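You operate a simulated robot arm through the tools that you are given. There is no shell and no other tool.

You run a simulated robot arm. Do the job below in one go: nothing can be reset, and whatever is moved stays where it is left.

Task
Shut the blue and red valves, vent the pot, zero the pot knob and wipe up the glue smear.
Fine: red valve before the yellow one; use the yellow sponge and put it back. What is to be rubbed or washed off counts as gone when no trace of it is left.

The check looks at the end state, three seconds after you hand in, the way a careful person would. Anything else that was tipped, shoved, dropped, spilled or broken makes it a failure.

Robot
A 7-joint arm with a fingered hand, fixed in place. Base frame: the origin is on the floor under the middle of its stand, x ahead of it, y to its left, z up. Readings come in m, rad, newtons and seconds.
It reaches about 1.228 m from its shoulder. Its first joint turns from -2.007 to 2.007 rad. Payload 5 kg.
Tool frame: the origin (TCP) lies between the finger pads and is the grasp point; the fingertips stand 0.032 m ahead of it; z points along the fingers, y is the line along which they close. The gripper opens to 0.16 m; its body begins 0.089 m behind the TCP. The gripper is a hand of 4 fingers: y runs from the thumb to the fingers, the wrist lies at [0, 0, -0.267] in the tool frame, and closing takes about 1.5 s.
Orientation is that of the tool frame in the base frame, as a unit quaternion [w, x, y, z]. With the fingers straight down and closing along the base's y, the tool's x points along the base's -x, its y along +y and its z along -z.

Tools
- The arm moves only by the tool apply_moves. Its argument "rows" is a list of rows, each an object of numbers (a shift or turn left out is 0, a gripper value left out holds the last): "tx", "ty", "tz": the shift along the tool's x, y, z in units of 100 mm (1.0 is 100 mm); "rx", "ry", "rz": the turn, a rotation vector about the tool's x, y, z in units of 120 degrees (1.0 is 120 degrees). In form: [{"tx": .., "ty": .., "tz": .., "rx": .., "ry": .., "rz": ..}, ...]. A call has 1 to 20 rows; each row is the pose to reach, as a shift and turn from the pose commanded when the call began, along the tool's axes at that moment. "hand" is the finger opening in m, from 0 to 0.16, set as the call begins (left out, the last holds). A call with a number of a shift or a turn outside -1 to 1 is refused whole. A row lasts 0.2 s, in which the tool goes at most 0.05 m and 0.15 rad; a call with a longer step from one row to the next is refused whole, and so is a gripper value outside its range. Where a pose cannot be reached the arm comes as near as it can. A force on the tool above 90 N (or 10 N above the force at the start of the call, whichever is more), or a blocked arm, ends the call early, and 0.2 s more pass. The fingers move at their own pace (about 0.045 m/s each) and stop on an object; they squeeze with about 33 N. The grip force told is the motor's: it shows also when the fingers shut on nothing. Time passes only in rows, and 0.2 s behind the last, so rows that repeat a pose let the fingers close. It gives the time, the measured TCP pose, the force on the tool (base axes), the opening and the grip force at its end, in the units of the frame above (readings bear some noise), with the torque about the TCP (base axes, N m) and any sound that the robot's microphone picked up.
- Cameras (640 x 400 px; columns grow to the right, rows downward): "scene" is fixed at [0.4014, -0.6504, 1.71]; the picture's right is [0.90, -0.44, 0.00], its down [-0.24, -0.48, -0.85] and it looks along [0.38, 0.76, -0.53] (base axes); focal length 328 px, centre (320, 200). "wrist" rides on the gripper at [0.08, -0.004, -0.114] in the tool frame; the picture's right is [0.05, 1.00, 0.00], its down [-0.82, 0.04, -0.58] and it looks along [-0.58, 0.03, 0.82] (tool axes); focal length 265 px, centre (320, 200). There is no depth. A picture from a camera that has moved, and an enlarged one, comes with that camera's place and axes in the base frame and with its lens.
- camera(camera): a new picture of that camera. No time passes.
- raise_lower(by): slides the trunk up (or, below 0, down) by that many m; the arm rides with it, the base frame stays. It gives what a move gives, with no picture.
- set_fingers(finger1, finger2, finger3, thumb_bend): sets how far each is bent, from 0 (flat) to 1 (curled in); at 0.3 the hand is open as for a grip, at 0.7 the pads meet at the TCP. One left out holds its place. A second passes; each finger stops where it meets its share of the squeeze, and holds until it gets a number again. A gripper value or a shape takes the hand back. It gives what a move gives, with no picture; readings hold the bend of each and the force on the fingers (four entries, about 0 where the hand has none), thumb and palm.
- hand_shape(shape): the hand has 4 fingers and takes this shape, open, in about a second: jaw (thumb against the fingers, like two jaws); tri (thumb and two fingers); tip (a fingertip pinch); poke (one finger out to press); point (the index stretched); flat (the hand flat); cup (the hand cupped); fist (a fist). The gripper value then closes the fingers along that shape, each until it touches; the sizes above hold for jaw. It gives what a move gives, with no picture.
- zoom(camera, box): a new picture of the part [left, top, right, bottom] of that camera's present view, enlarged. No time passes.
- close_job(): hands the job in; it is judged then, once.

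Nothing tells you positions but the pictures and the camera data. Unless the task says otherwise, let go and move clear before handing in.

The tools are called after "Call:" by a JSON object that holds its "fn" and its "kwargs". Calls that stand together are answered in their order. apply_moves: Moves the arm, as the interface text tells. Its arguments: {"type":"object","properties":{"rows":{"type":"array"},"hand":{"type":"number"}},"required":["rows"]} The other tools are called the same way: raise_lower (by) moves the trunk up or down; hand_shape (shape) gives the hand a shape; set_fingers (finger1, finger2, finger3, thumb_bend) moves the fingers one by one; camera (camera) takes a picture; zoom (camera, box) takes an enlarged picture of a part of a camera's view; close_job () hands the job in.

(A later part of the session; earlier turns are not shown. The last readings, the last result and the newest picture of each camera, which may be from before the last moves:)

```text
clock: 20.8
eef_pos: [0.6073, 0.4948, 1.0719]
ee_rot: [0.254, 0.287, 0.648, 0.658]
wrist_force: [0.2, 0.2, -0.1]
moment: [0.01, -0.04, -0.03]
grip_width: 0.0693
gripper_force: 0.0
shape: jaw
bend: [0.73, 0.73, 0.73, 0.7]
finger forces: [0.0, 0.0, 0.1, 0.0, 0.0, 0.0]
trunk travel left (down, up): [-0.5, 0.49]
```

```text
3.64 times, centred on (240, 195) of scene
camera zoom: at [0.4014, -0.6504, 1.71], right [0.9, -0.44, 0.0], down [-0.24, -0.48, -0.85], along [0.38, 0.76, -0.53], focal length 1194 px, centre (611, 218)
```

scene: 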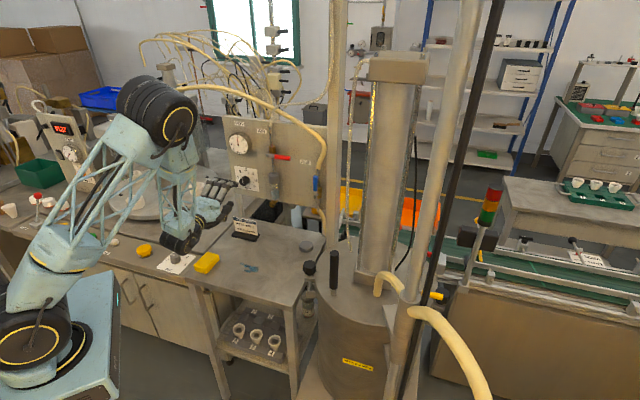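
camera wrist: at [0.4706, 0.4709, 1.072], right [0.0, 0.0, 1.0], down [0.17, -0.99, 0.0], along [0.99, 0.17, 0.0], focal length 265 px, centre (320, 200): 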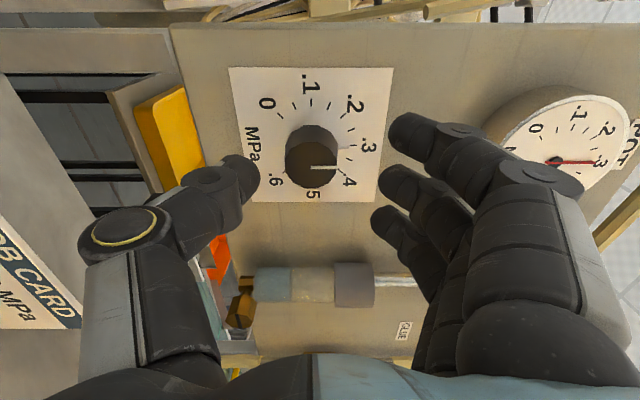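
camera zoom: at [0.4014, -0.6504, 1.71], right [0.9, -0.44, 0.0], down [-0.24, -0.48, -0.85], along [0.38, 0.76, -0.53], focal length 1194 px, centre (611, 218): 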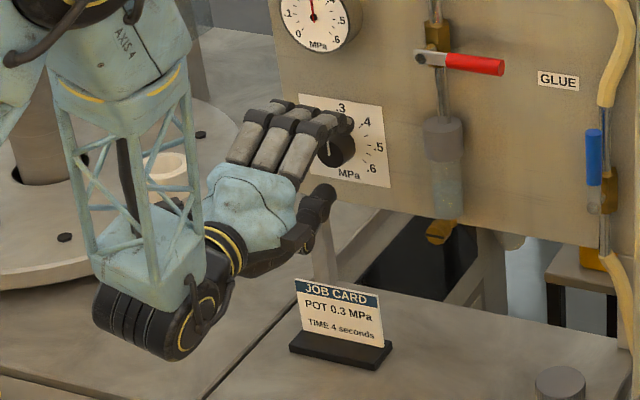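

Slight correction: the knob's axis is about 5 mm lower than the tool axis. I'll adjust, go in 24 mm more, and close on the knob.

Call:
{"fn": "apply_moves", "kwargs": {"rows": [{"tx": 0.015, "ty": -0.05, "tz": 0.0}, {"tx": 0.015, "ty": -0.05, "tz": 0.12}, {"tx": 0.015, "ty": -0.05, "tz": 0.24}]}}

Call:
{"fn": "apply_moves", "kwargs": {"hand": 0.0, "rows": [{"tz": 0}, {"tz": 0}, {"tz": 0}, {"tz": 0}, {"tz": 0}]}}

Call:
{"fn": "camera", "kwargs": {"camera": "wrist"}}

Call:
{"fn": "zoom", "kwargs": {"camera": "scene", "box": [200, 140, 290, 220]}}

```text
clock: 21.6
eef_pos: [0.6227, 0.5128, 1.0649]
ee_rot: [0.254, 0.288, 0.647, 0.658]
wrist_force: [-0.2, -0.2, -0.4]
moment: [-0.04, -0.01, 0.02]
grip_width: 0.0693
gripper_force: 0.0
shape: jaw
bend: [0.73, 0.73, 0.73, 0.7]
finger forces: [0.0, 0.0, 0.1, 0.0, 0.1, 0.0]
trunk travel left (down, up): [-0.5, 0.49]
```

```text
clock: 22.8
eef_pos: [0.6234, 0.514, 1.0635]
ee_rot: [0.254, 0.288, 0.648, 0.658]
wrist_force: [1.4, 0.9, -8.1]
moment: [-0.01, 0.0, 0.03]
grip_width: 0.015
gripper_force: 27.8
shape: jaw
bend: [0.68, 0.73, 0.69, 0.7]
finger forces: [0.0, 12.9, 2.8, 0.0, 23.0, 0.0]
trunk travel left (down, up): [-0.5, 0.49]
```

```text
taken
camera wrist: at [0.4861, 0.4906, 1.0647], right [0.0, 0.0, 1.0], down [0.17, -0.99, 0.0], along [0.99, 0.17, 0.0], focal length 265 px, centre (320, 200)
```

wrist: 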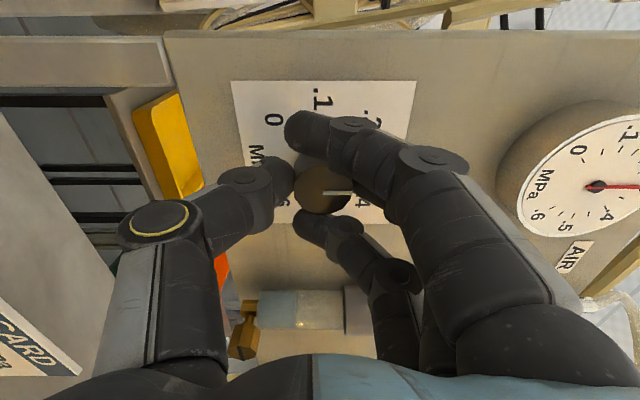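

```text
5.00 times, centred on (245, 180) of scene
camera zoom: at [0.4014, -0.6504, 1.71], right [0.9, -0.44, 0.0], down [-0.24, -0.48, -0.85], along [0.38, 0.76, -0.53], focal length 1641 px, centre (695, 300)
```

zoom: 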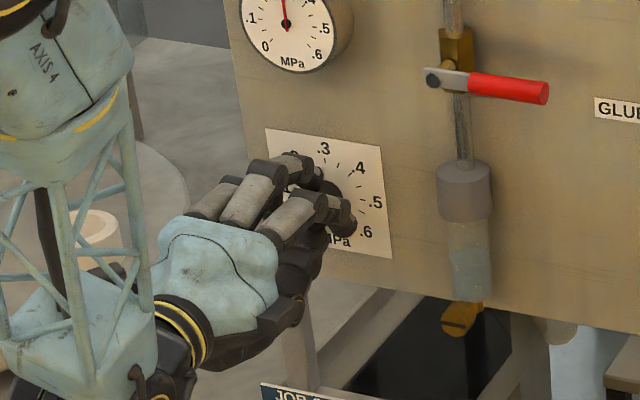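

The knob is held between thumb and middle finger. I'll ease down 2 mm to centre it, then turn 30° counter-clockwise and check that it follows.

Call:
{"fn": "apply_moves", "kwargs": {"rows": [{"ty": -0.02}, {"ty": -0.02, "rz": -0.05}, {"ty": -0.02, "rz": -0.1}, {"ty": -0.02, "rz": -0.15}, {"ty": -0.02, "rz": -0.2}, {"ty": -0.02, "rz": -0.25}]}}

Call:
{"fn": "camera", "kwargs": {"camera": "wrist"}}

Call:
{"fn": "zoom", "kwargs": {"camera": "scene", "box": [200, 140, 290, 220]}}

```text
clock: 24.2
eef_pos: [0.6248, 0.5125, 1.0622]
ee_rot: [0.416, 0.111, 0.699, 0.57]
wrist_force: [1.9, -1.2, -17.6]
moment: [-0.12, 0.15, 0.07]
grip_width: 0.0142
gripper_force: 32.7
shape: jaw
bend: [0.69, 0.73, 0.7, 0.7]
finger forces: [0.0, 13.9, 0.9, 0.1, 30.6, 0.1]
trunk travel left (down, up): [-0.5, 0.49]
```

```text
taken
camera wrist: at [0.4949, 0.4815, 1.0225], right [-0.35, 0.36, 0.86], down [0.09, -0.91, 0.41], along [0.93, 0.22, 0.29], focal length 265 px, centre (320, 200)
```

wrist: 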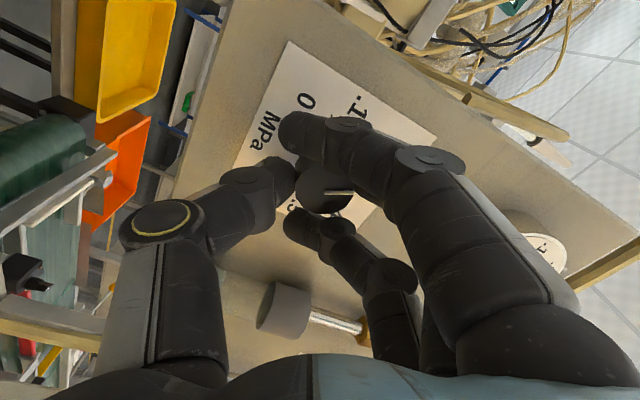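

```text
5.00 times, centred on (245, 180) of scene
camera zoom: at [0.4014, -0.6504, 1.71], right [0.9, -0.44, 0.0], down [-0.24, -0.48, -0.85], along [0.38, 0.76, -0.53], focal length 1641 px, centre (695, 300)
```

zoom: 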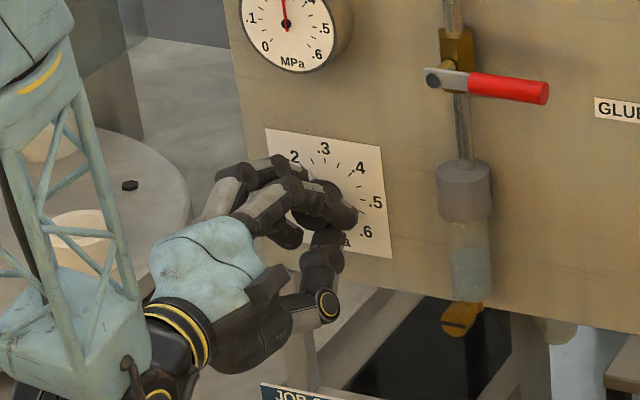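

The pointer turns with the hand (30° so far). I'll relieve the vertical load by moving up about 4 mm and continue turning 52.5°.

Call:
{"fn": "apply_moves", "kwargs": {"rows": [{"tx": -0.018, "ty": 0.036}, {"tx": -0.018, "ty": 0.036, "rz": -0.0625}, {"tx": -0.018, "ty": 0.036, "rz": -0.125}, {"tx": -0.018, "ty": 0.036, "rz": -0.1875}, {"tx": -0.018, "ty": 0.036, "rz": -0.25}, {"tx": -0.018, "ty": 0.036, "rz": -0.3125}, {"tx": -0.018, "ty": 0.036, "rz": -0.375}, {"tx": -0.018, "ty": 0.036, "rz": -0.4375}]}}

Call:
{"fn": "camera", "kwargs": {"camera": "wrist"}}

Call:
{"fn": "zoom", "kwargs": {"camera": "scene", "box": [200, 140, 290, 220]}}

```text
clock: 26.0
eef_pos: [0.6264, 0.5114, 1.0667]
ee_rot: [0.626, -0.21, 0.676, 0.327]
wrist_force: [9.3, -16.3, -16.1]
moment: [-0.26, 0.17, -0.4]
grip_width: 0.0153
gripper_force: 32.7
shape: jaw
bend: [0.7, 0.73, 0.7, 0.7]
finger forces: [0.7, 12.2, 0.1, 0.1, 33.3, 0.1]
trunk travel left (down, up): [-0.5, 0.49]
```

```text
taken
camera wrist: at [0.5384, 0.4385, 0.988], right [-0.7, 0.7, 0.13], down [-0.33, -0.48, 0.81], along [0.63, 0.52, 0.57], focal length 265 px, centre (320, 200)
```

wrist: 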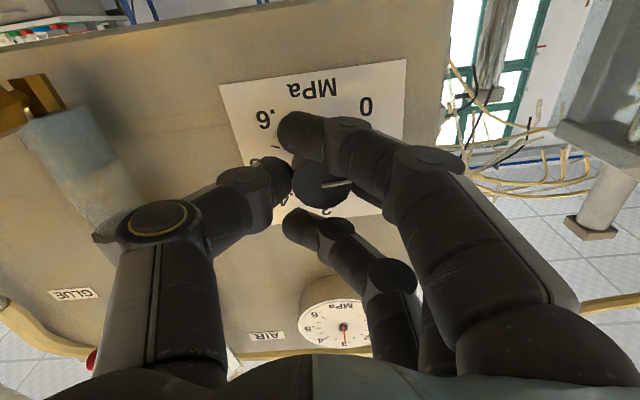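

```text
5.00 times, centred on (245, 180) of scene
camera zoom: at [0.4014, -0.6504, 1.71], right [0.9, -0.44, 0.0], down [-0.24, -0.48, -0.85], along [0.38, 0.76, -0.53], focal length 1641 px, centre (695, 300)
```

zoom: 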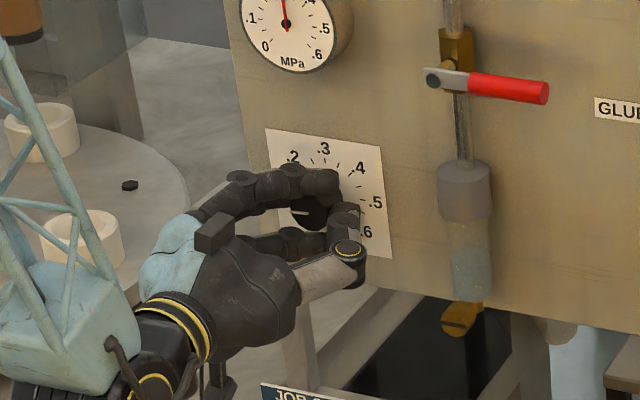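

The pointer now points at .1 (−90°). I'll relieve the side load by a few mm and turn a further 37.5°, then look.

Call:
{"fn": "apply_moves", "kwargs": {"rows": [{"tx": -0.024, "ty": 0.035}, {"tx": -0.024, "ty": 0.035, "rz": -0.0625}, {"tx": -0.024, "ty": 0.035, "rz": -0.125}, {"tx": -0.024, "ty": 0.035, "rz": -0.1875}, {"tx": -0.024, "ty": 0.035, "rz": -0.25}, {"tx": -0.024, "ty": 0.035, "rz": -0.3125}]}}

Call:
{"fn": "camera", "kwargs": {"camera": "wrist"}}

Call:
{"fn": "zoom", "kwargs": {"camera": "scene", "box": [220, 150, 280, 200]}}

```text
clock: 27.4
eef_pos: [0.6213, 0.5145, 1.0743]
ee_rot: [0.699, -0.416, 0.571, 0.111]
wrist_force: [7.5, -16.4, 10.1]
moment: [0.38, 0.25, -0.46]
grip_width: 0.0137
gripper_force: 33.3
shape: jaw
bend: [0.72, 0.73, 0.7, 0.7]
finger forces: [12.1, 15.5, 0.0, 0.0, 24.9, 0.0]
trunk travel left (down, up): [-0.5, 0.49]
```

```text
taken
camera wrist: at [0.57, 0.4053, 1.0043], right [-0.61, 0.61, -0.5], down [-0.7, -0.12, 0.71], along [0.37, 0.78, 0.5], focal length 265 px, centre (320, 200)
```

wrist: 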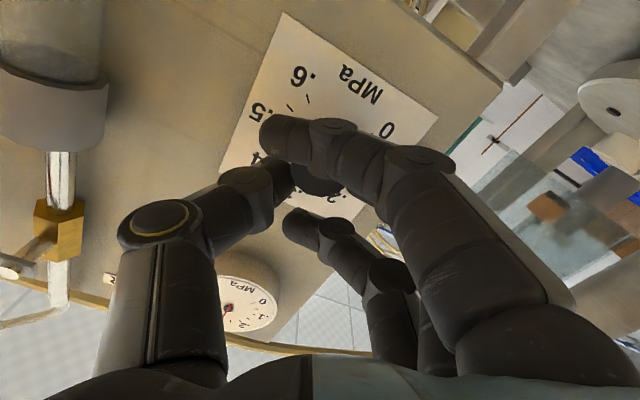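

```text
8.00 times, centred on (250, 175) of scene
camera zoom: at [0.4014, -0.6504, 1.71], right [0.9, -0.44, 0.0], down [-0.24, -0.48, -0.85], along [0.38, 0.76, -0.53], focal length 2626 px, centre (880, 400)
```

zoom: 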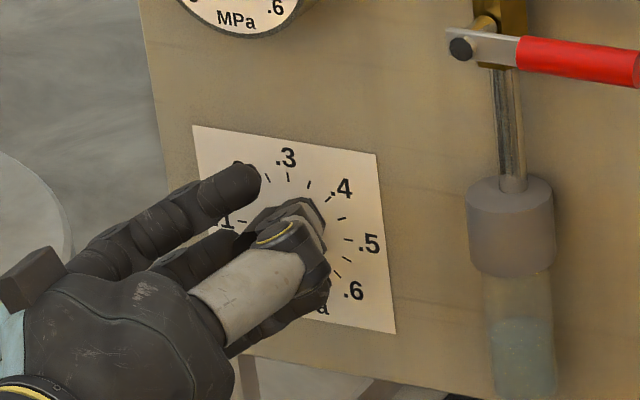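

The hand now hides the pointer, so I'll release, back off a little, and read the dial.

Call:
{"fn": "apply_moves", "kwargs": {"hand": 0.07, "rows": [{"tz": 0}, {"tz": 0}, {"tz": 0}, {"tz": 0}, {"tz": -0.1}, {"tz": -0.3}, {"tz": -0.5}]}}

Call:
{"fn": "camera", "kwargs": {"camera": "wrist"}}

Call:
{"fn": "zoom", "kwargs": {"camera": "scene", "box": [220, 150, 280, 200]}}

```text
clock: 29.0
eef_pos: [0.5864, 0.4792, 1.0716]
ee_rot: [0.698, -0.415, 0.573, 0.109]
wrist_force: [0.8, -0.3, 0.6]
moment: [-0.02, 0.01, 0.01]
grip_width: 0.0692
gripper_force: 0.0
shape: jaw
bend: [0.73, 0.73, 0.73, 0.7]
finger forces: [0.0, 0.0, 0.0, 0.0, 0.1, 0.1]
trunk travel left (down, up): [-0.5, 0.49]
```

```text
taken
camera wrist: at [0.5346, 0.371, 1.0024], right [-0.61, 0.61, -0.5], down [-0.7, -0.12, 0.71], along [0.38, 0.78, 0.5], focal length 265 px, centre (320, 200)
```

wrist: 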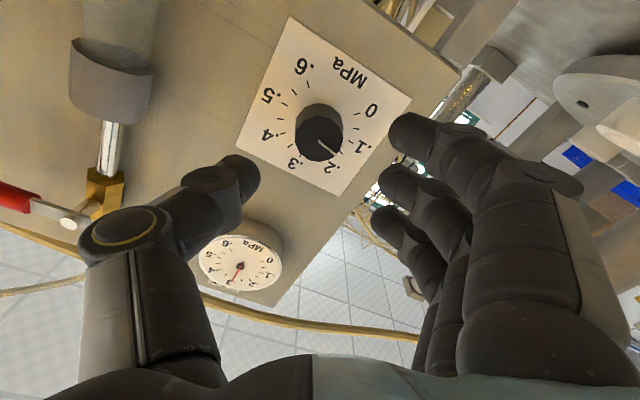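

```text
8.00 times, centred on (250, 175) of scene
camera zoom: at [0.4014, -0.6504, 1.71], right [0.9, -0.44, 0.0], down [-0.24, -0.48, -0.85], along [0.38, 0.76, -0.53], focal length 2626 px, centre (880, 400)
```

zoom: 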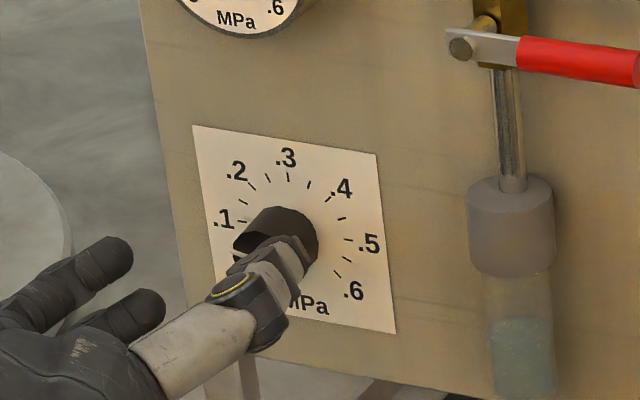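

Call:
{"fn": "zoom", "kwargs": {"camera": "wrist", "box": [230, 60, 410, 200]}}

```text
2.86 times, centred on (320, 130) of wrist
camera zoom: at [0.5346, 0.371, 1.0024], right [-0.61, 0.61, -0.5], down [-0.7, -0.12, 0.71], along [0.38, 0.78, 0.5], focal length 758 px, centre (320, 400)
```

zoom: 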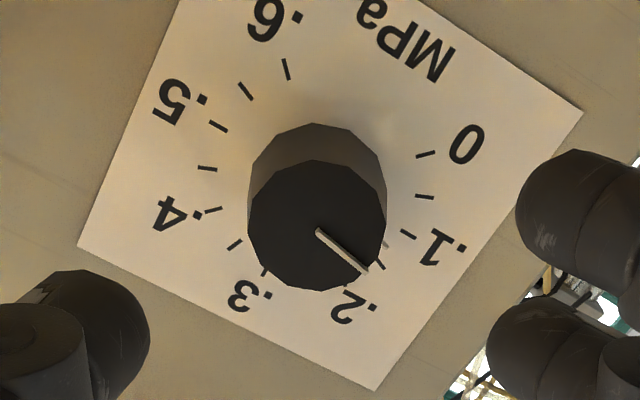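

The pointer reads about .13, so the grip slipped during the last part because I was off the axis. The dial centre comes out at p = 0.081, z = 1.067; I'll roll the hand back, re-centre, and grip again.

Call:
{"fn": "apply_moves", "kwargs": {"rows": [{"tx": 0.067, "ty": -0.021, "rz": 0.0576}, {"tx": 0.067, "ty": -0.021, "rz": 0.1152}, {"tx": 0.067, "ty": -0.021, "rz": 0.1728}, {"tx": 0.067, "ty": -0.021, "rz": 0.2304}, {"tx": 0.067, "ty": -0.021, "rz": 0.288}, {"tx": 0.067, "ty": -0.021, "rz": 0.3456}, {"tx": 0.067, "ty": -0.021, "rz": 0.4032}, {"tx": 0.067, "ty": -0.021, "rz": 0.4608}, {"tx": 0.067, "ty": -0.021, "rz": 0.518}]}}

Call:
{"fn": "camera", "kwargs": {"camera": "wrist"}}

Call:
{"fn": "zoom", "kwargs": {"camera": "scene", "box": [220, 150, 280, 200]}}

```text
clock: 31.0
eef_pos: [0.59, 0.4744, 1.065]
ee_rot: [0.541, -0.059, 0.706, 0.454]
wrist_force: [-0.4, -0.4, 0.2]
moment: [-0.02, -0.03, 0.03]
grip_width: 0.0696
gripper_force: 0.0
shape: jaw
bend: [0.73, 0.73, 0.73, 0.7]
finger forces: [0.1, 0.0, 0.0, 0.1, 0.0, 0.0]
trunk travel left (down, up): [-0.5, 0.49]
```

```text
taken
camera wrist: at [0.4785, 0.4254, 0.998], right [-0.6, 0.6, 0.53], down [-0.1, -0.71, 0.69], along [0.8, 0.36, 0.49], focal length 265 px, centre (320, 200)
```

wrist: 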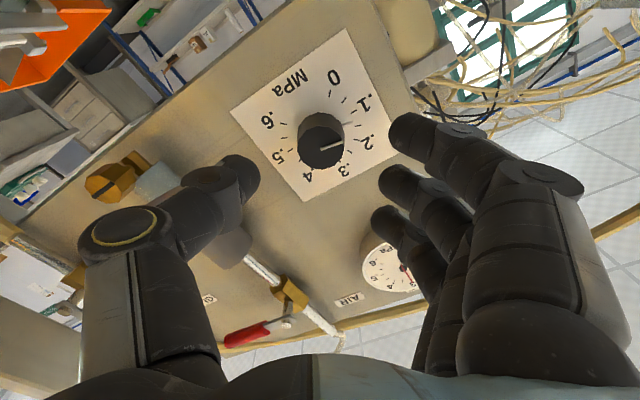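

```text
8.00 times, centred on (250, 175) of scene
camera zoom: at [0.4014, -0.6504, 1.71], right [0.9, -0.44, 0.0], down [-0.24, -0.48, -0.85], along [0.38, 0.76, -0.53], focal length 2626 px, centre (880, 400)
```

zoom: 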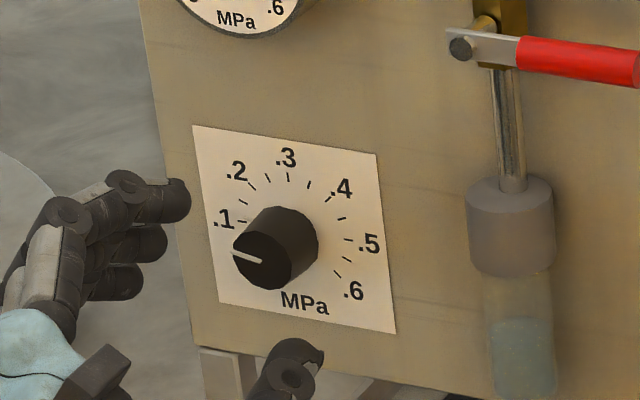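

The pointer is at about −78°, and the hand is re-centred. I go in slightly deeper than before and grip again.

Call:
{"fn": "apply_moves", "kwargs": {"rows": [{"tx": -0.016, "ty": 0.012, "tz": 0.2}, {"tx": -0.016, "ty": 0.012, "tz": 0.4}, {"tx": -0.016, "ty": 0.012, "tz": 0.53}]}}

Call:
{"fn": "apply_moves", "kwargs": {"hand": 0.0, "rows": [{"tz": 0}, {"tz": 0}, {"tz": 0}, {"tz": 0}, {"tz": 0}, {"tz": 0}]}}

Call:
{"fn": "camera", "kwargs": {"camera": "wrist"}}

```text
clock: 31.8
eef_pos: [0.6287, 0.5132, 1.0679]
ee_rot: [0.541, -0.06, 0.706, 0.454]
wrist_force: [-0.3, -0.7, -0.5]
moment: [-0.02, 0.02, -0.02]
grip_width: 0.0694
gripper_force: 0.0
shape: jaw
bend: [0.73, 0.73, 0.73, 0.7]
finger forces: [0.0, 0.0, 0.1, 0.0, 0.0, 0.1]
trunk travel left (down, up): [-0.5, 0.49]
```

```text
clock: 33.2
eef_pos: [0.6296, 0.5102, 1.0667]
ee_rot: [0.541, -0.059, 0.707, 0.452]
wrist_force: [6.8, -2.2, -7.9]
moment: [-0.01, -0.01, -0.04]
grip_width: 0.0146
gripper_force: 33.2
shape: jaw
bend: [0.69, 0.73, 0.69, 0.7]
finger forces: [4.9, 14.9, 0.1, 0.0, 27.9, 0.0]
trunk travel left (down, up): [-0.5, 0.49]
```

```text
taken
camera wrist: at [0.518, 0.4615, 0.9996], right [-0.59, 0.6, 0.53], down [-0.1, -0.71, 0.69], along [0.8, 0.36, 0.48], focal length 265 px, centre (320, 200)
```

wrist: 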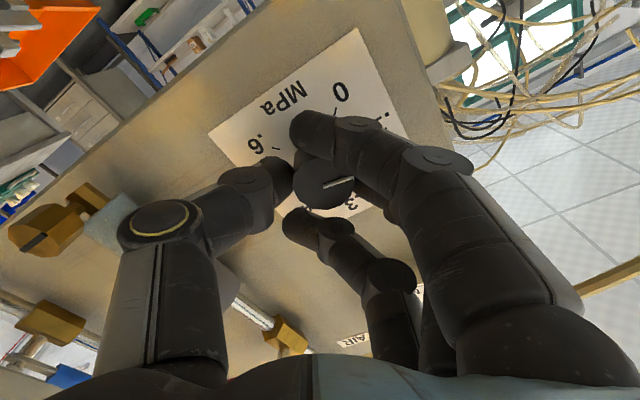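

Grip is good with the pointer visible in the hand. I'll turn 28° and check for slip.

Call:
{"fn": "apply_moves", "kwargs": {"rows": [{"ty": -0.015, "rz": -0.0583}, {"ty": -0.015, "rz": -0.1167}, {"ty": -0.015, "rz": -0.175}, {"ty": -0.015, "rz": -0.2333}]}}

Call:
{"fn": "zoom", "kwargs": {"camera": "wrist", "box": [200, 60, 460, 260]}}

Call:
{"fn": "zoom", "kwargs": {"camera": "scene", "box": [220, 150, 280, 200]}}

```text
clock: 34.2
eef_pos: [0.6299, 0.5108, 1.0676]
ee_rot: [0.636, -0.229, 0.669, 0.308]
wrist_force: [2.2, -8.5, 3.8]
moment: [0.12, -0.1, 0.04]
grip_width: 0.0144
gripper_force: 33.3
shape: jaw
bend: [0.69, 0.73, 0.69, 0.7]
finger forces: [3.0, 17.0, 0.0, 0.0, 26.5, 0.1]
trunk travel left (down, up): [-0.5, 0.49]
```

```text
2.00 times, centred on (330, 160) of wrist
camera zoom: at [0.5448, 0.4355, 0.9878], right [-0.7, 0.71, 0.07], down [-0.37, -0.45, 0.81], along [0.61, 0.55, 0.58], focal length 531 px, centre (300, 280)
```

zoom: 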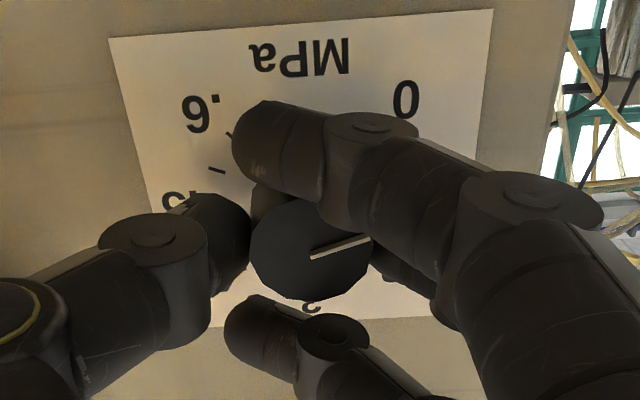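

```text
8.00 times, centred on (250, 175) of scene
camera zoom: at [0.4014, -0.6504, 1.71], right [0.9, -0.44, 0.0], down [-0.24, -0.48, -0.85], along [0.38, 0.76, -0.53], focal length 2626 px, centre (880, 400)
```

zoom: 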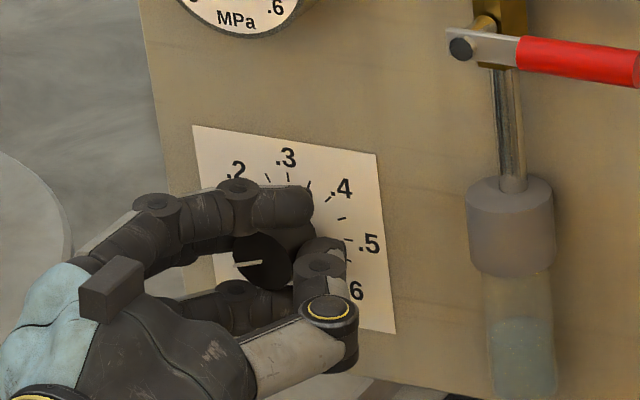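

It follows: the pointer is past .1, around −103°. I'll turn another 28°.

Call:
{"fn": "apply_moves", "kwargs": {"rows": [{"rz": -0.0583}, {"rz": -0.1167}, {"rz": -0.175}, {"rz": -0.2333}]}}

Call:
{"fn": "zoom", "kwargs": {"camera": "wrist", "box": [200, 60, 460, 260]}}

Call:
{"fn": "zoom", "kwargs": {"camera": "scene", "box": [220, 150, 280, 200]}}

```text
clock: 35.2
eef_pos: [0.6288, 0.5126, 1.0673]
ee_rot: [0.692, -0.385, 0.593, 0.147]
wrist_force: [3.9, -3.3, 15.6]
moment: [0.22, -0.13, 0.09]
grip_width: 0.0143
gripper_force: 33.1
shape: jaw
bend: [0.7, 0.73, 0.69, 0.7]
finger forces: [1.7, 16.6, 0.0, 0.0, 27.5, 0.0]
trunk travel left (down, up): [-0.5, 0.49]
```

```text
2.00 times, centred on (330, 160) of wrist
camera zoom: at [0.571, 0.4091, 0.9952], right [-0.65, 0.65, -0.41], down [-0.64, -0.17, 0.75], along [0.41, 0.74, 0.53], focal length 531 px, centre (300, 280)
```

zoom: 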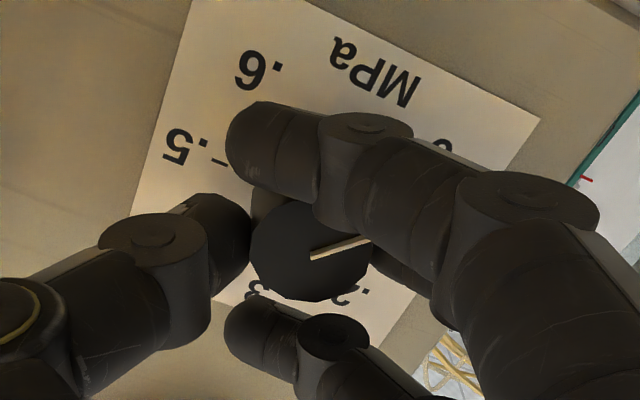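

```text
8.00 times, centred on (250, 175) of scene
camera zoom: at [0.4014, -0.6504, 1.71], right [0.9, -0.44, 0.0], down [-0.24, -0.48, -0.85], along [0.38, 0.76, -0.53], focal length 2626 px, centre (880, 400)
```

zoom: 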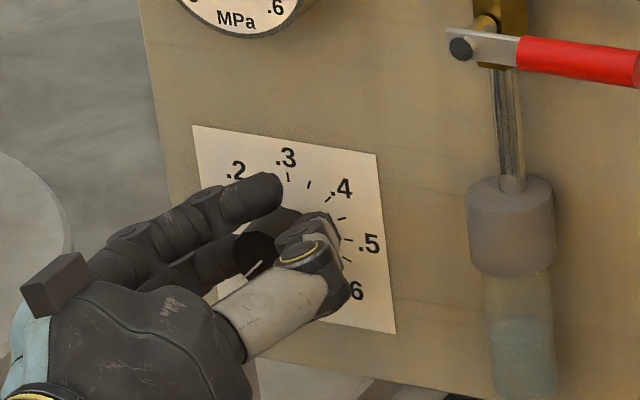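

The pointer now lies at −135°, i.e. at 0. I'll release, back off and read the dial closely.

Call:
{"fn": "apply_moves", "kwargs": {"hand": 0.07, "rows": [{"tz": 0}, {"tz": 0}, {"tz": 0}, {"tz": 0}, {"tz": 0}, {"tz": -0.1}, {"tz": -0.3}, {"tz": -0.5}, {"tz": -0.7}]}}

Call:
{"fn": "zoom", "kwargs": {"camera": "wrist", "box": [220, 60, 420, 200]}}

Call:
{"fn": "zoom", "kwargs": {"camera": "scene", "box": [220, 150, 280, 200]}}

```text
clock: 37.2
eef_pos: [0.5803, 0.4629, 1.0663]
ee_rot: [0.691, -0.385, 0.594, 0.147]
wrist_force: [-0.5, 0.7, -0.4]
moment: [-0.01, -0.01, -0.02]
grip_width: 0.0694
gripper_force: 0.0
shape: jaw
bend: [0.73, 0.73, 0.73, 0.7]
finger forces: [0.0, 0.1, 0.0, 0.0, 0.0, 0.0]
trunk travel left (down, up): [-0.5, 0.49]
```

```text
2.86 times, centred on (320, 130) of wrist
camera zoom: at [0.5217, 0.3598, 0.9938], right [-0.65, 0.65, -0.4], down [-0.64, -0.17, 0.75], along [0.41, 0.74, 0.53], focal length 758 px, centre (320, 400)
```

zoom: 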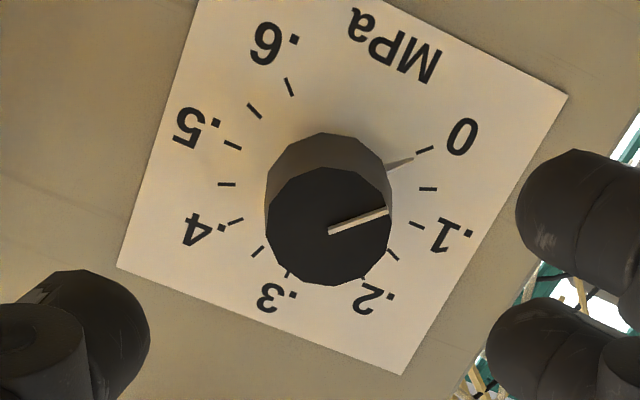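

```text
8.00 times, centred on (250, 175) of scene
camera zoom: at [0.4014, -0.6504, 1.71], right [0.9, -0.44, 0.0], down [-0.24, -0.48, -0.85], along [0.38, 0.76, -0.53], focal length 2626 px, centre (880, 400)
```

zoom: 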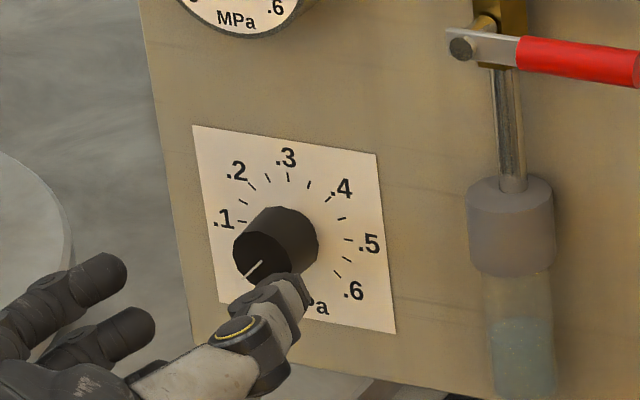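

The skirt marker sits about 2° short of the 0 tick. I'll take one more small grip-and-turn to bring it exactly onto 0.

Call:
{"fn": "apply_moves", "kwargs": {"rows": [{"tz": 0.25}, {"tz": 0.5}, {"tz": 0.69}]}}

Call:
{"fn": "apply_moves", "kwargs": {"hand": 0.0, "rows": [{"tz": 0}, {"tz": 0}, {"tz": 0}, {"tz": 0}, {"tz": 0}, {"tz": 0}]}}

Call:
{"fn": "zoom", "kwargs": {"camera": "wrist", "box": [200, 60, 460, 260]}}

Call:
{"fn": "apply_moves", "kwargs": {"rows": [{"rz": -0.015}, {"rz": -0.03}, {"rz": -0.03}]}}

Call:
{"fn": "zoom", "kwargs": {"camera": "wrist", "box": [200, 60, 460, 260]}}

```text
clock: 38.0
eef_pos: [0.6288, 0.5099, 1.0638]
ee_rot: [0.691, -0.384, 0.595, 0.147]
wrist_force: [-1.6, -0.3, 0.4]
moment: [-0.01, -0.03, -0.01]
grip_width: 0.0693
gripper_force: 0.0
shape: jaw
bend: [0.73, 0.73, 0.73, 0.7]
finger forces: [0.1, 0.1, 0.1, 0.1, 0.0, 0.0]
trunk travel left (down, up): [-0.5, 0.49]
```

```text
clock: 39.4
eef_pos: [0.6312, 0.5074, 1.0644]
ee_rot: [0.692, -0.384, 0.594, 0.146]
wrist_force: [9.6, -2.1, 6.3]
moment: [-0.01, 0.01, 0.03]
grip_width: 0.0133
gripper_force: 32.9
shape: jaw
bend: [0.69, 0.73, 0.71, 0.7]
finger forces: [0.0, 14.9, 3.7, 0.1, 26.8, 0.1]
trunk travel left (down, up): [-0.5, 0.49]
```

```text
2.00 times, centred on (330, 160) of wrist
camera zoom: at [0.5729, 0.4047, 0.9917], right [-0.64, 0.65, -0.4], down [-0.64, -0.17, 0.75], along [0.42, 0.74, 0.53], focal length 531 px, centre (300, 280)
```

zoom: 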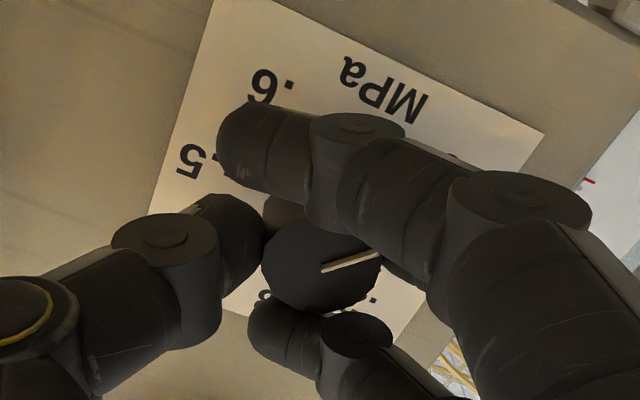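

```text
clock: 40.2
eef_pos: [0.6297, 0.5081, 1.0651]
ee_rot: [0.695, -0.403, 0.583, 0.123]
wrist_force: [16.8, -8.2, 3.6]
moment: [0.28, 0.3, -0.21]
grip_width: 0.0128
gripper_force: 32.8
shape: jaw
bend: [0.69, 0.73, 0.71, 0.7]
finger forces: [0.0, 11.7, 3.4, 0.1, 31.4, 0.1]
trunk travel left (down, up): [-0.5, 0.49]
```

```text
2.00 times, centred on (330, 160) of wrist
camera zoom: at [0.5755, 0.4016, 0.9943], right [-0.63, 0.63, -0.46], down [-0.67, -0.14, 0.73], along [0.39, 0.76, 0.51], focal length 531 px, centre (300, 280)
```

zoom: 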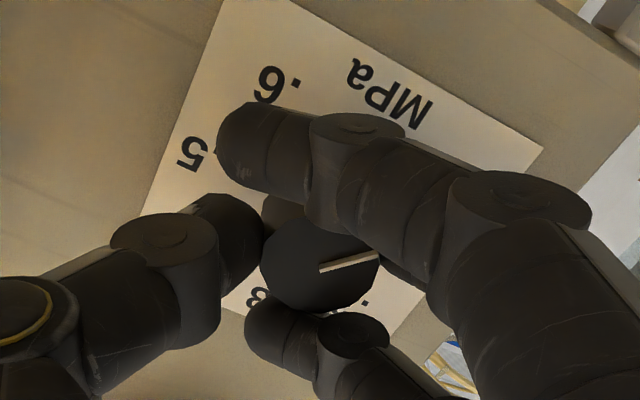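

Call:
{"fn": "apply_moves", "kwargs": {"hand": 0.07, "rows": [{"tz": 0}, {"tz": 0}, {"tz": 0}, {"tz": 0}, {"tz": 0}, {"tz": -0.1}, {"tz": -0.3}, {"tz": -0.5}, {"tz": -0.7}, {"tz": -0.9}]}}

Call:
{"fn": "zoom", "kwargs": {"camera": "wrist", "box": [240, 60, 400, 180]}}

Call:
{"fn": "zoom", "kwargs": {"camera": "scene", "box": [220, 150, 280, 200]}}

```text
clock: 42.4
eef_pos: [0.5627, 0.4469, 1.067]
ee_rot: [0.695, -0.403, 0.582, 0.126]
wrist_force: [-0.5, -0.1, -0.1]
moment: [0.03, -0.01, 0.01]
grip_width: 0.0694
gripper_force: 0.1
shape: jaw
bend: [0.73, 0.73, 0.73, 0.7]
finger forces: [0.0, 0.1, 0.0, 0.0, 0.0, 0.0]
trunk travel left (down, up): [-0.5, 0.49]
```

```text
3.33 times, centred on (320, 120) of wrist
camera zoom: at [0.5088, 0.3397, 0.9967], right [-0.63, 0.63, -0.46], down [-0.67, -0.14, 0.73], along [0.39, 0.77, 0.51], focal length 885 px, centre (320, 467)
```

zoom: 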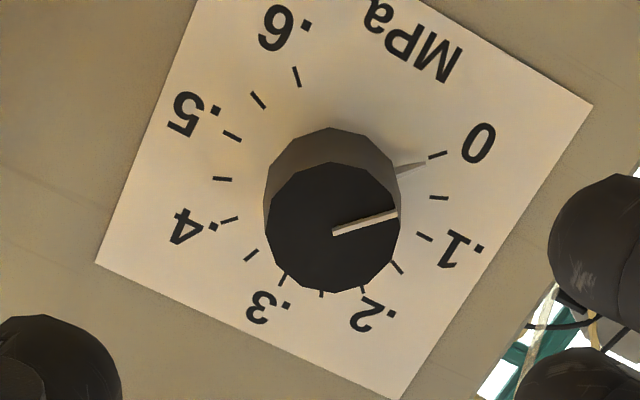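

```text
8.00 times, centred on (250, 175) of scene
camera zoom: at [0.4014, -0.6504, 1.71], right [0.9, -0.44, 0.0], down [-0.24, -0.48, -0.85], along [0.38, 0.76, -0.53], focal length 2626 px, centre (880, 400)
```

zoom: 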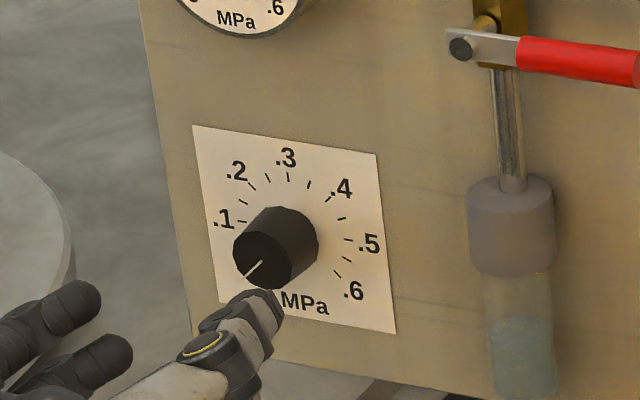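

The marker didn't move with this last turn and the remaining apparent offset matches parallax, so the knob is at its 0 stop. Now the blue valve: I'll roll back upright, move right at a stand-off, and form a single poking finger.

Call:
{"fn": "apply_moves", "kwargs": {"rows": [{"tx": 0.104, "ty": -0.227, "tz": -0.04, "rz": 0.0512}, {"tx": 0.208, "ty": -0.454, "tz": -0.07, "rz": 0.1025}, {"tx": 0.312, "ty": -0.682, "tz": -0.1, "rz": 0.1537}, {"tx": 0.416, "ty": -0.909, "tz": -0.14, "rz": 0.205}]}}

Call:
{"fn": "apply_moves", "kwargs": {"rows": [{"tx": -0.1, "ty": -0.25}, {"tx": -0.2, "ty": -0.5}, {"tx": -0.3, "ty": -0.75}, {"tx": -0.4, "ty": -1.0}]}}

Call:
{"fn": "hand_shape", "kwargs": {"shape": "poke"}}

Call:
{"fn": "camera", "kwargs": {"camera": "wrist"}}

Call:
{"fn": "zoom", "kwargs": {"camera": "scene", "box": [200, 120, 350, 230]}}

```text
clock: 43.4
eef_pos: [0.6228, 0.3701, 1.0693]
ee_rot: [0.653, -0.269, 0.654, 0.27]
wrist_force: [-0.7, -1.1, -0.1]
moment: [-0.02, 0.04, 0.03]
grip_width: 0.0696
gripper_force: 0.1
shape: jaw
bend: [0.73, 0.73, 0.73, 0.7]
finger forces: [0.0, 0.0, 0.0, 0.0, 0.1, 0.0]
trunk travel left (down, up): [-0.5, 0.49]
```

```text
clock: 44.4
eef_pos: [0.6939, 0.2971, 1.105]
ee_rot: [0.652, -0.27, 0.654, 0.271]
wrist_force: [0.4, 0.3, 0.6]
moment: [-0.01, 0.01, 0.01]
grip_width: 0.0695
gripper_force: 0.1
shape: jaw
bend: [0.73, 0.73, 0.73, 0.7]
finger forces: [0.1, 0.0, 0.0, 0.1, 0.0, 0.0]
trunk travel left (down, up): [-0.5, 0.49]
```

```text
clock: 45.3
eef_pos: [0.6939, 0.2972, 1.1052]
ee_rot: [0.652, -0.27, 0.655, 0.27]
wrist_force: [-0.3, 0.0, 0.9]
moment: [-0.01, 0.0, 0.02]
grip_width: 0.0
gripper_force: 0.0
shape: poke
bend: [1.0, 1.0, 1.0, 0.47]
finger forces: [0.0, 0.0, 0.1, 0.0, 0.0, 0.0]
trunk travel left (down, up): [-0.5, 0.49]
```

```text
taken
camera wrist: at [0.6154, 0.2136, 1.0252], right [-0.7, 0.71, -0.05], down [-0.44, -0.38, 0.82], along [0.56, 0.6, 0.57], focal length 265 px, centre (320, 200)
```

wrist: 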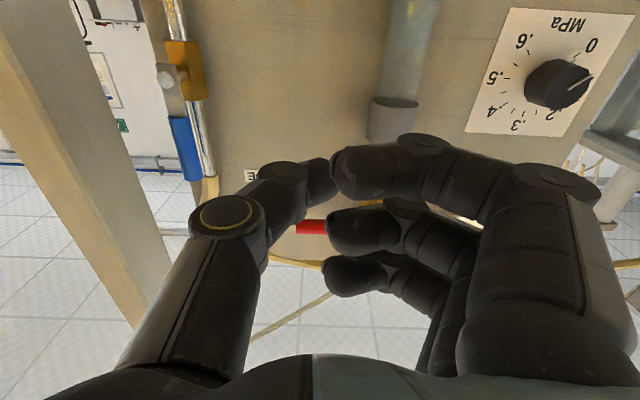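

```text
3.64 times, centred on (275, 175) of scene
camera zoom: at [0.4014, -0.6504, 1.71], right [0.9, -0.44, 0.0], down [-0.24, -0.48, -0.85], along [0.38, 0.76, -0.53], focal length 1194 px, centre (484, 291)
```

zoom: 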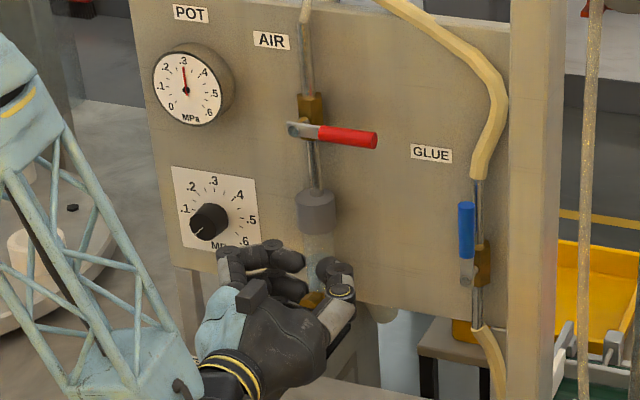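

The "poke" shape curls the fingers and leaves the thumb out. I'll try "point" (index stretched), which looks handier for reaching in beside the lever.

Call:
{"fn": "hand_shape", "kwargs": {"shape": "point"}}

Call:
{"fn": "camera", "kwargs": {"camera": "wrist"}}

Call:
{"fn": "zoom", "kwargs": {"camera": "scene", "box": [200, 120, 350, 230]}}

```text
clock: 46.2
eef_pos: [0.6921, 0.2966, 1.105]
ee_rot: [0.652, -0.27, 0.655, 0.27]
wrist_force: [-0.5, 0.5, 0.4]
moment: [-0.04, -0.01, 0.01]
grip_width: 0.1523
gripper_force: 0.0
shape: point
bend: [0.3, 1.0, 1.0, 0.54]
finger forces: [0.0, 0.0, 0.1, 0.0, 0.1, 0.1]
trunk travel left (down, up): [-0.5, 0.49]
```

```text
taken
camera wrist: at [0.6153, 0.2137, 1.0252], right [-0.7, 0.71, -0.05], down [-0.44, -0.38, 0.82], along [0.56, 0.6, 0.57], focal length 265 px, centre (320, 200)
```

wrist: 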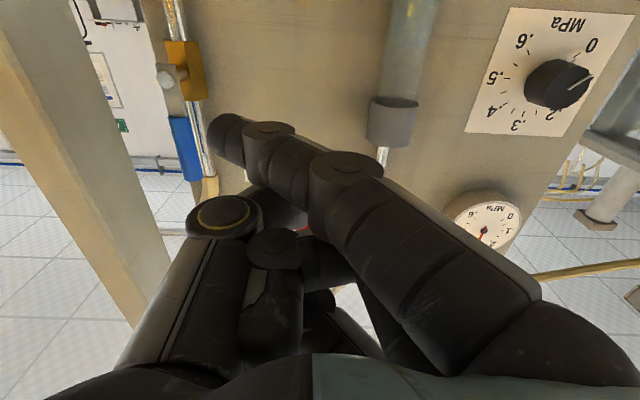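

```text
3.64 times, centred on (275, 175) of scene
camera zoom: at [0.4014, -0.6504, 1.71], right [0.9, -0.44, 0.0], down [-0.24, -0.48, -0.85], along [0.38, 0.76, -0.53], focal length 1194 px, centre (484, 291)
```

zoom: 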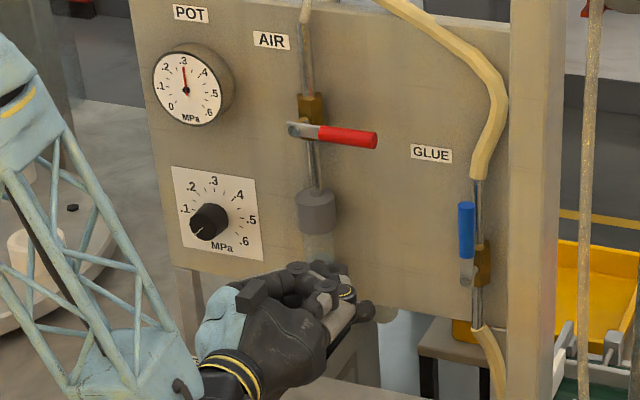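

The pointing finger juts out sideways, so I'll go back to the jaw shape but come in yawed about 15° so the thumb passes in front of the beam. The thumb fits in the 5 cm gap right of the blue lever, and I can then rotate the lever left.

Call:
{"fn": "hand_shape", "kwargs": {"shape": "jaw"}}

Call:
{"fn": "apply_moves", "kwargs": {"hand": 0.055, "rows": [{"tx": -0.05, "ty": -0.19, "tz": -0.06, "rx": 0.0312}, {"tx": -0.1, "ty": -0.386, "tz": -0.12, "rx": 0.0625}, {"tx": -0.15, "ty": -0.58, "tz": -0.18, "rx": 0.0937}, {"tx": -0.2, "ty": -0.773, "tz": -0.24, "rx": 0.125}, {"tx": -0.2, "ty": -0.773, "tz": -0.24, "rx": 0.125}, {"tx": -0.2, "ty": -0.773, "tz": -0.24, "rx": 0.125}]}}

Call:
{"fn": "camera", "kwargs": {"camera": "wrist"}}

Call:
{"fn": "zoom", "kwargs": {"camera": "scene", "box": [230, 130, 380, 230]}}

```text
clock: 47.1
eef_pos: [0.6933, 0.2968, 1.1037]
ee_rot: [0.653, -0.27, 0.654, 0.27]
wrist_force: [-0.5, -0.1, -0.5]
moment: [0.01, -0.01, 0.01]
grip_width: 0.1595
gripper_force: 0.0
shape: jaw
bend: [0.3, 0.3, 0.3, 0.3]
finger forces: [0.0, 0.0, 0.2, 0.0, 0.0, 0.0]
trunk travel left (down, up): [-0.5, 0.49]
```

```text
clock: 48.5
eef_pos: [0.7315, 0.2255, 1.1269]
ee_rot: [0.682, -0.182, 0.684, 0.182]
wrist_force: [0.9, -0.4, 0.1]
moment: [0.01, 0.0, -0.02]
grip_width: 0.0557
gripper_force: 0.1
shape: jaw
bend: [0.73, 0.73, 0.73, 0.7]
finger forces: [0.0, 0.0, 0.1, 0.1, 0.1, 0.0]
trunk travel left (down, up): [-0.5, 0.49]
```

```text
taken
camera wrist: at [0.6347, 0.1648, 1.0479], right [-0.5, 0.87, -0.05], down [-0.52, -0.25, 0.82], along [0.69, 0.43, 0.57], focal length 265 px, centre (320, 200)
```

wrist: 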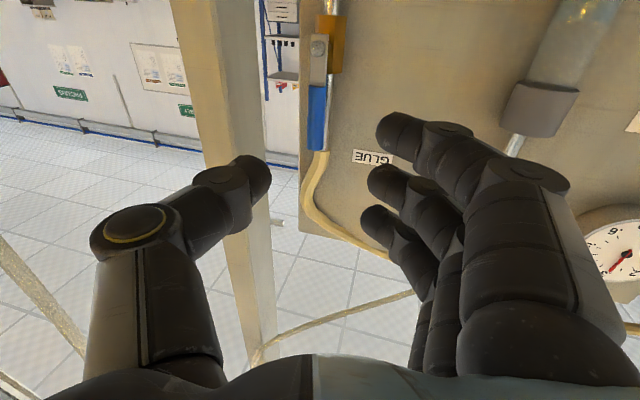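

```text
4.00 times, centred on (305, 180) of scene
camera zoom: at [0.4014, -0.6504, 1.71], right [0.9, -0.44, 0.0], down [-0.24, -0.48, -0.85], along [0.38, 0.76, -0.53], focal length 1313 px, centre (380, 280)
```

zoom: 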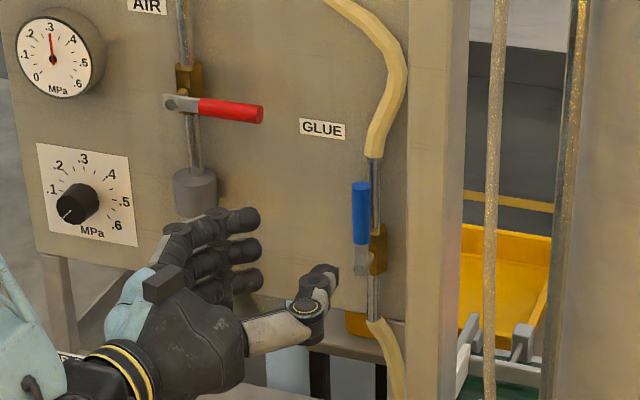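

The blue lever lies between thumb and fingers and the thumb should pass between lever and beam. I'll advance 6 cm and check.

Call:
{"fn": "apply_moves", "kwargs": {"rows": [{"tz": 0.2}, {"tz": 0.4}, {"tz": 0.6}]}}

Call:
{"fn": "camera", "kwargs": {"camera": "wrist"}}

Call:
{"fn": "zoom", "kwargs": {"camera": "scene", "box": [260, 150, 350, 220]}}

```text
clock: 49.3
eef_pos: [0.7852, 0.2554, 1.1263]
ee_rot: [0.682, -0.182, 0.684, 0.182]
wrist_force: [-0.5, 0.0, -0.2]
moment: [0.0, 0.0, 0.0]
grip_width: 0.0558
gripper_force: 0.2
shape: jaw
bend: [0.73, 0.73, 0.73, 0.7]
finger forces: [0.0, 0.0, 0.0, 0.1, 0.1, 0.0]
trunk travel left (down, up): [-0.5, 0.49]
```

```text
taken
camera wrist: at [0.6891, 0.1945, 1.0465], right [-0.5, 0.87, -0.05], down [-0.52, -0.25, 0.82], along [0.69, 0.43, 0.57], focal length 265 px, centre (320, 200)
```

wrist: 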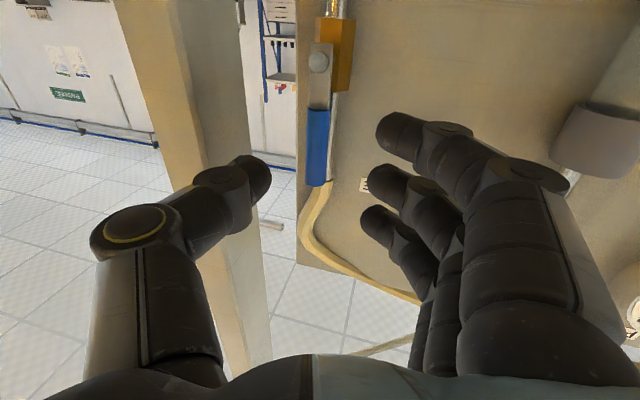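

```text
5.71 times, centred on (305, 185) of scene
camera zoom: at [0.4014, -0.6504, 1.71], right [0.9, -0.44, 0.0], down [-0.24, -0.48, -0.85], along [0.38, 0.76, -0.53], focal length 1876 px, centre (406, 286)
```

zoom: 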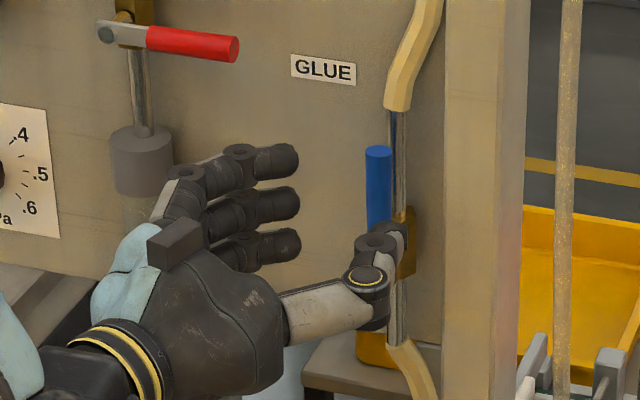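

Alignment still holds, with the thumb tip heading into the gap. I'll advance the final 3.6 cm slowly.

Call:
{"fn": "apply_moves", "kwargs": {"rows": [{"tz": 0.12}, {"tz": 0.24}, {"tz": 0.36}]}}

Call:
{"fn": "camera", "kwargs": {"camera": "wrist"}}

Call:
{"fn": "zoom", "kwargs": {"camera": "scene", "box": [260, 150, 350, 220]}}

```text
clock: 50.1
eef_pos: [0.8149, 0.2714, 1.1247]
ee_rot: [0.682, -0.183, 0.684, 0.183]
wrist_force: [0.0, 1.1, -0.2]
moment: [0.03, 0.02, 0.01]
grip_width: 0.0556
gripper_force: 0.0
shape: jaw
bend: [0.73, 0.73, 0.73, 0.7]
finger forces: [0.1, 0.0, 0.1, 0.0, 0.0, 0.0]
trunk travel left (down, up): [-0.5, 0.49]
```

```text
taken
camera wrist: at [0.7193, 0.2115, 1.0465], right [-0.5, 0.87, -0.05], down [-0.52, -0.25, 0.82], along [0.69, 0.43, 0.57], focal length 265 px, centre (320, 200)
```

wrist: 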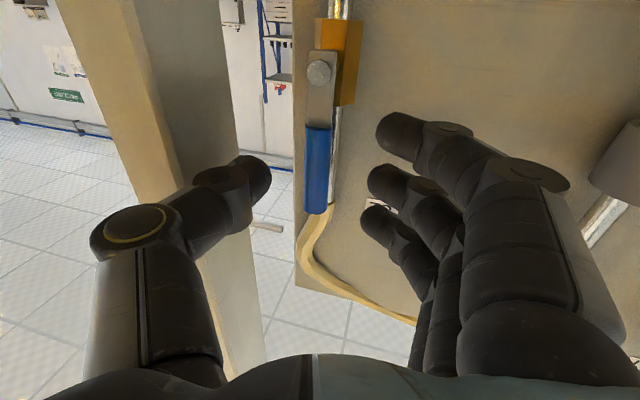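

```text
5.71 times, centred on (305, 185) of scene
camera zoom: at [0.4014, -0.6504, 1.71], right [0.9, -0.44, 0.0], down [-0.24, -0.48, -0.85], along [0.38, 0.76, -0.53], focal length 1876 px, centre (406, 286)
```

zoom: 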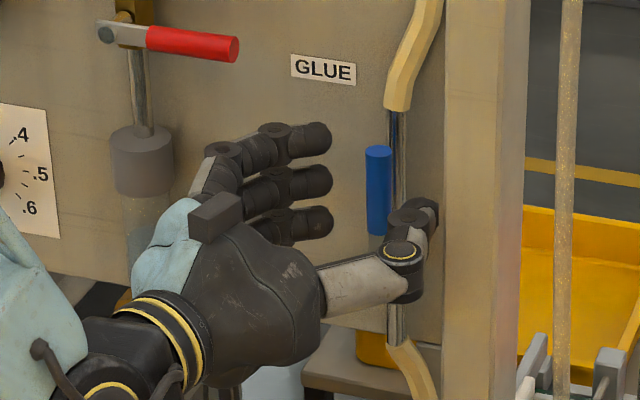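

No contact so far. I'll close on the blue lever.

Call:
{"fn": "apply_moves", "kwargs": {"hand": 0.0, "rows": [{"tz": 0}, {"tz": 0}, {"tz": 0}, {"tz": 0}, {"tz": 0}]}}

Call:
{"fn": "camera", "kwargs": {"camera": "wrist"}}

Call:
{"fn": "zoom", "kwargs": {"camera": "scene", "box": [260, 150, 350, 220]}}

```text
clock: 51.3
eef_pos: [0.8155, 0.2718, 1.1256]
ee_rot: [0.682, -0.182, 0.685, 0.182]
wrist_force: [-9.5, -2.7, -1.4]
moment: [-0.02, 0.0, 0.0]
grip_width: 0.0009
gripper_force: 33.2
shape: jaw
bend: [0.7, 0.7, 0.7, 0.71]
finger forces: [9.4, 9.1, 9.1, 0.1, 26.6, 0.0]
trunk travel left (down, up): [-0.5, 0.49]
```

```text
taken
camera wrist: at [0.7184, 0.211, 1.0466], right [-0.5, 0.87, -0.05], down [-0.52, -0.25, 0.82], along [0.69, 0.43, 0.57], focal length 265 px, centre (320, 200)
```

wrist: 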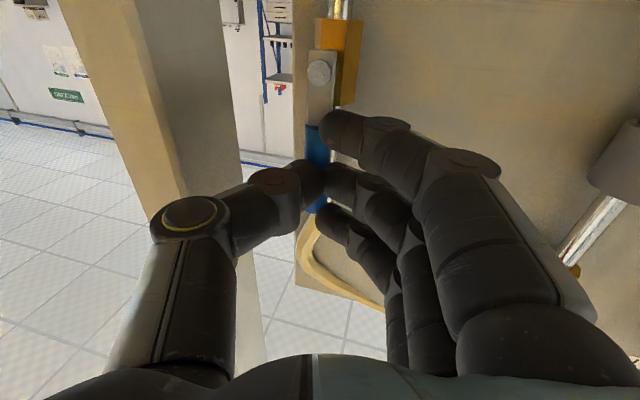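

```text
5.71 times, centred on (305, 185) of scene
camera zoom: at [0.4014, -0.6504, 1.71], right [0.9, -0.44, 0.0], down [-0.24, -0.48, -0.85], along [0.38, 0.76, -0.53], focal length 1876 px, centre (406, 286)
```

zoom: 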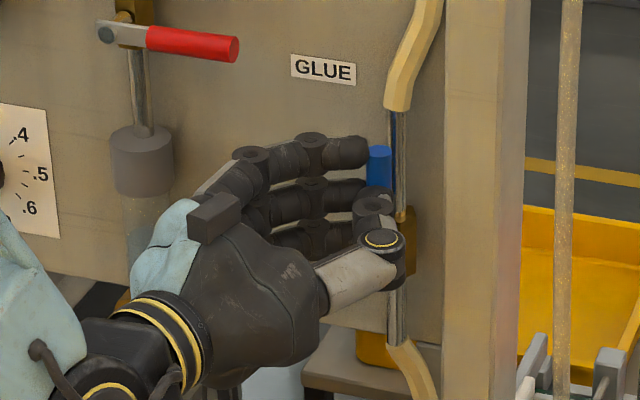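

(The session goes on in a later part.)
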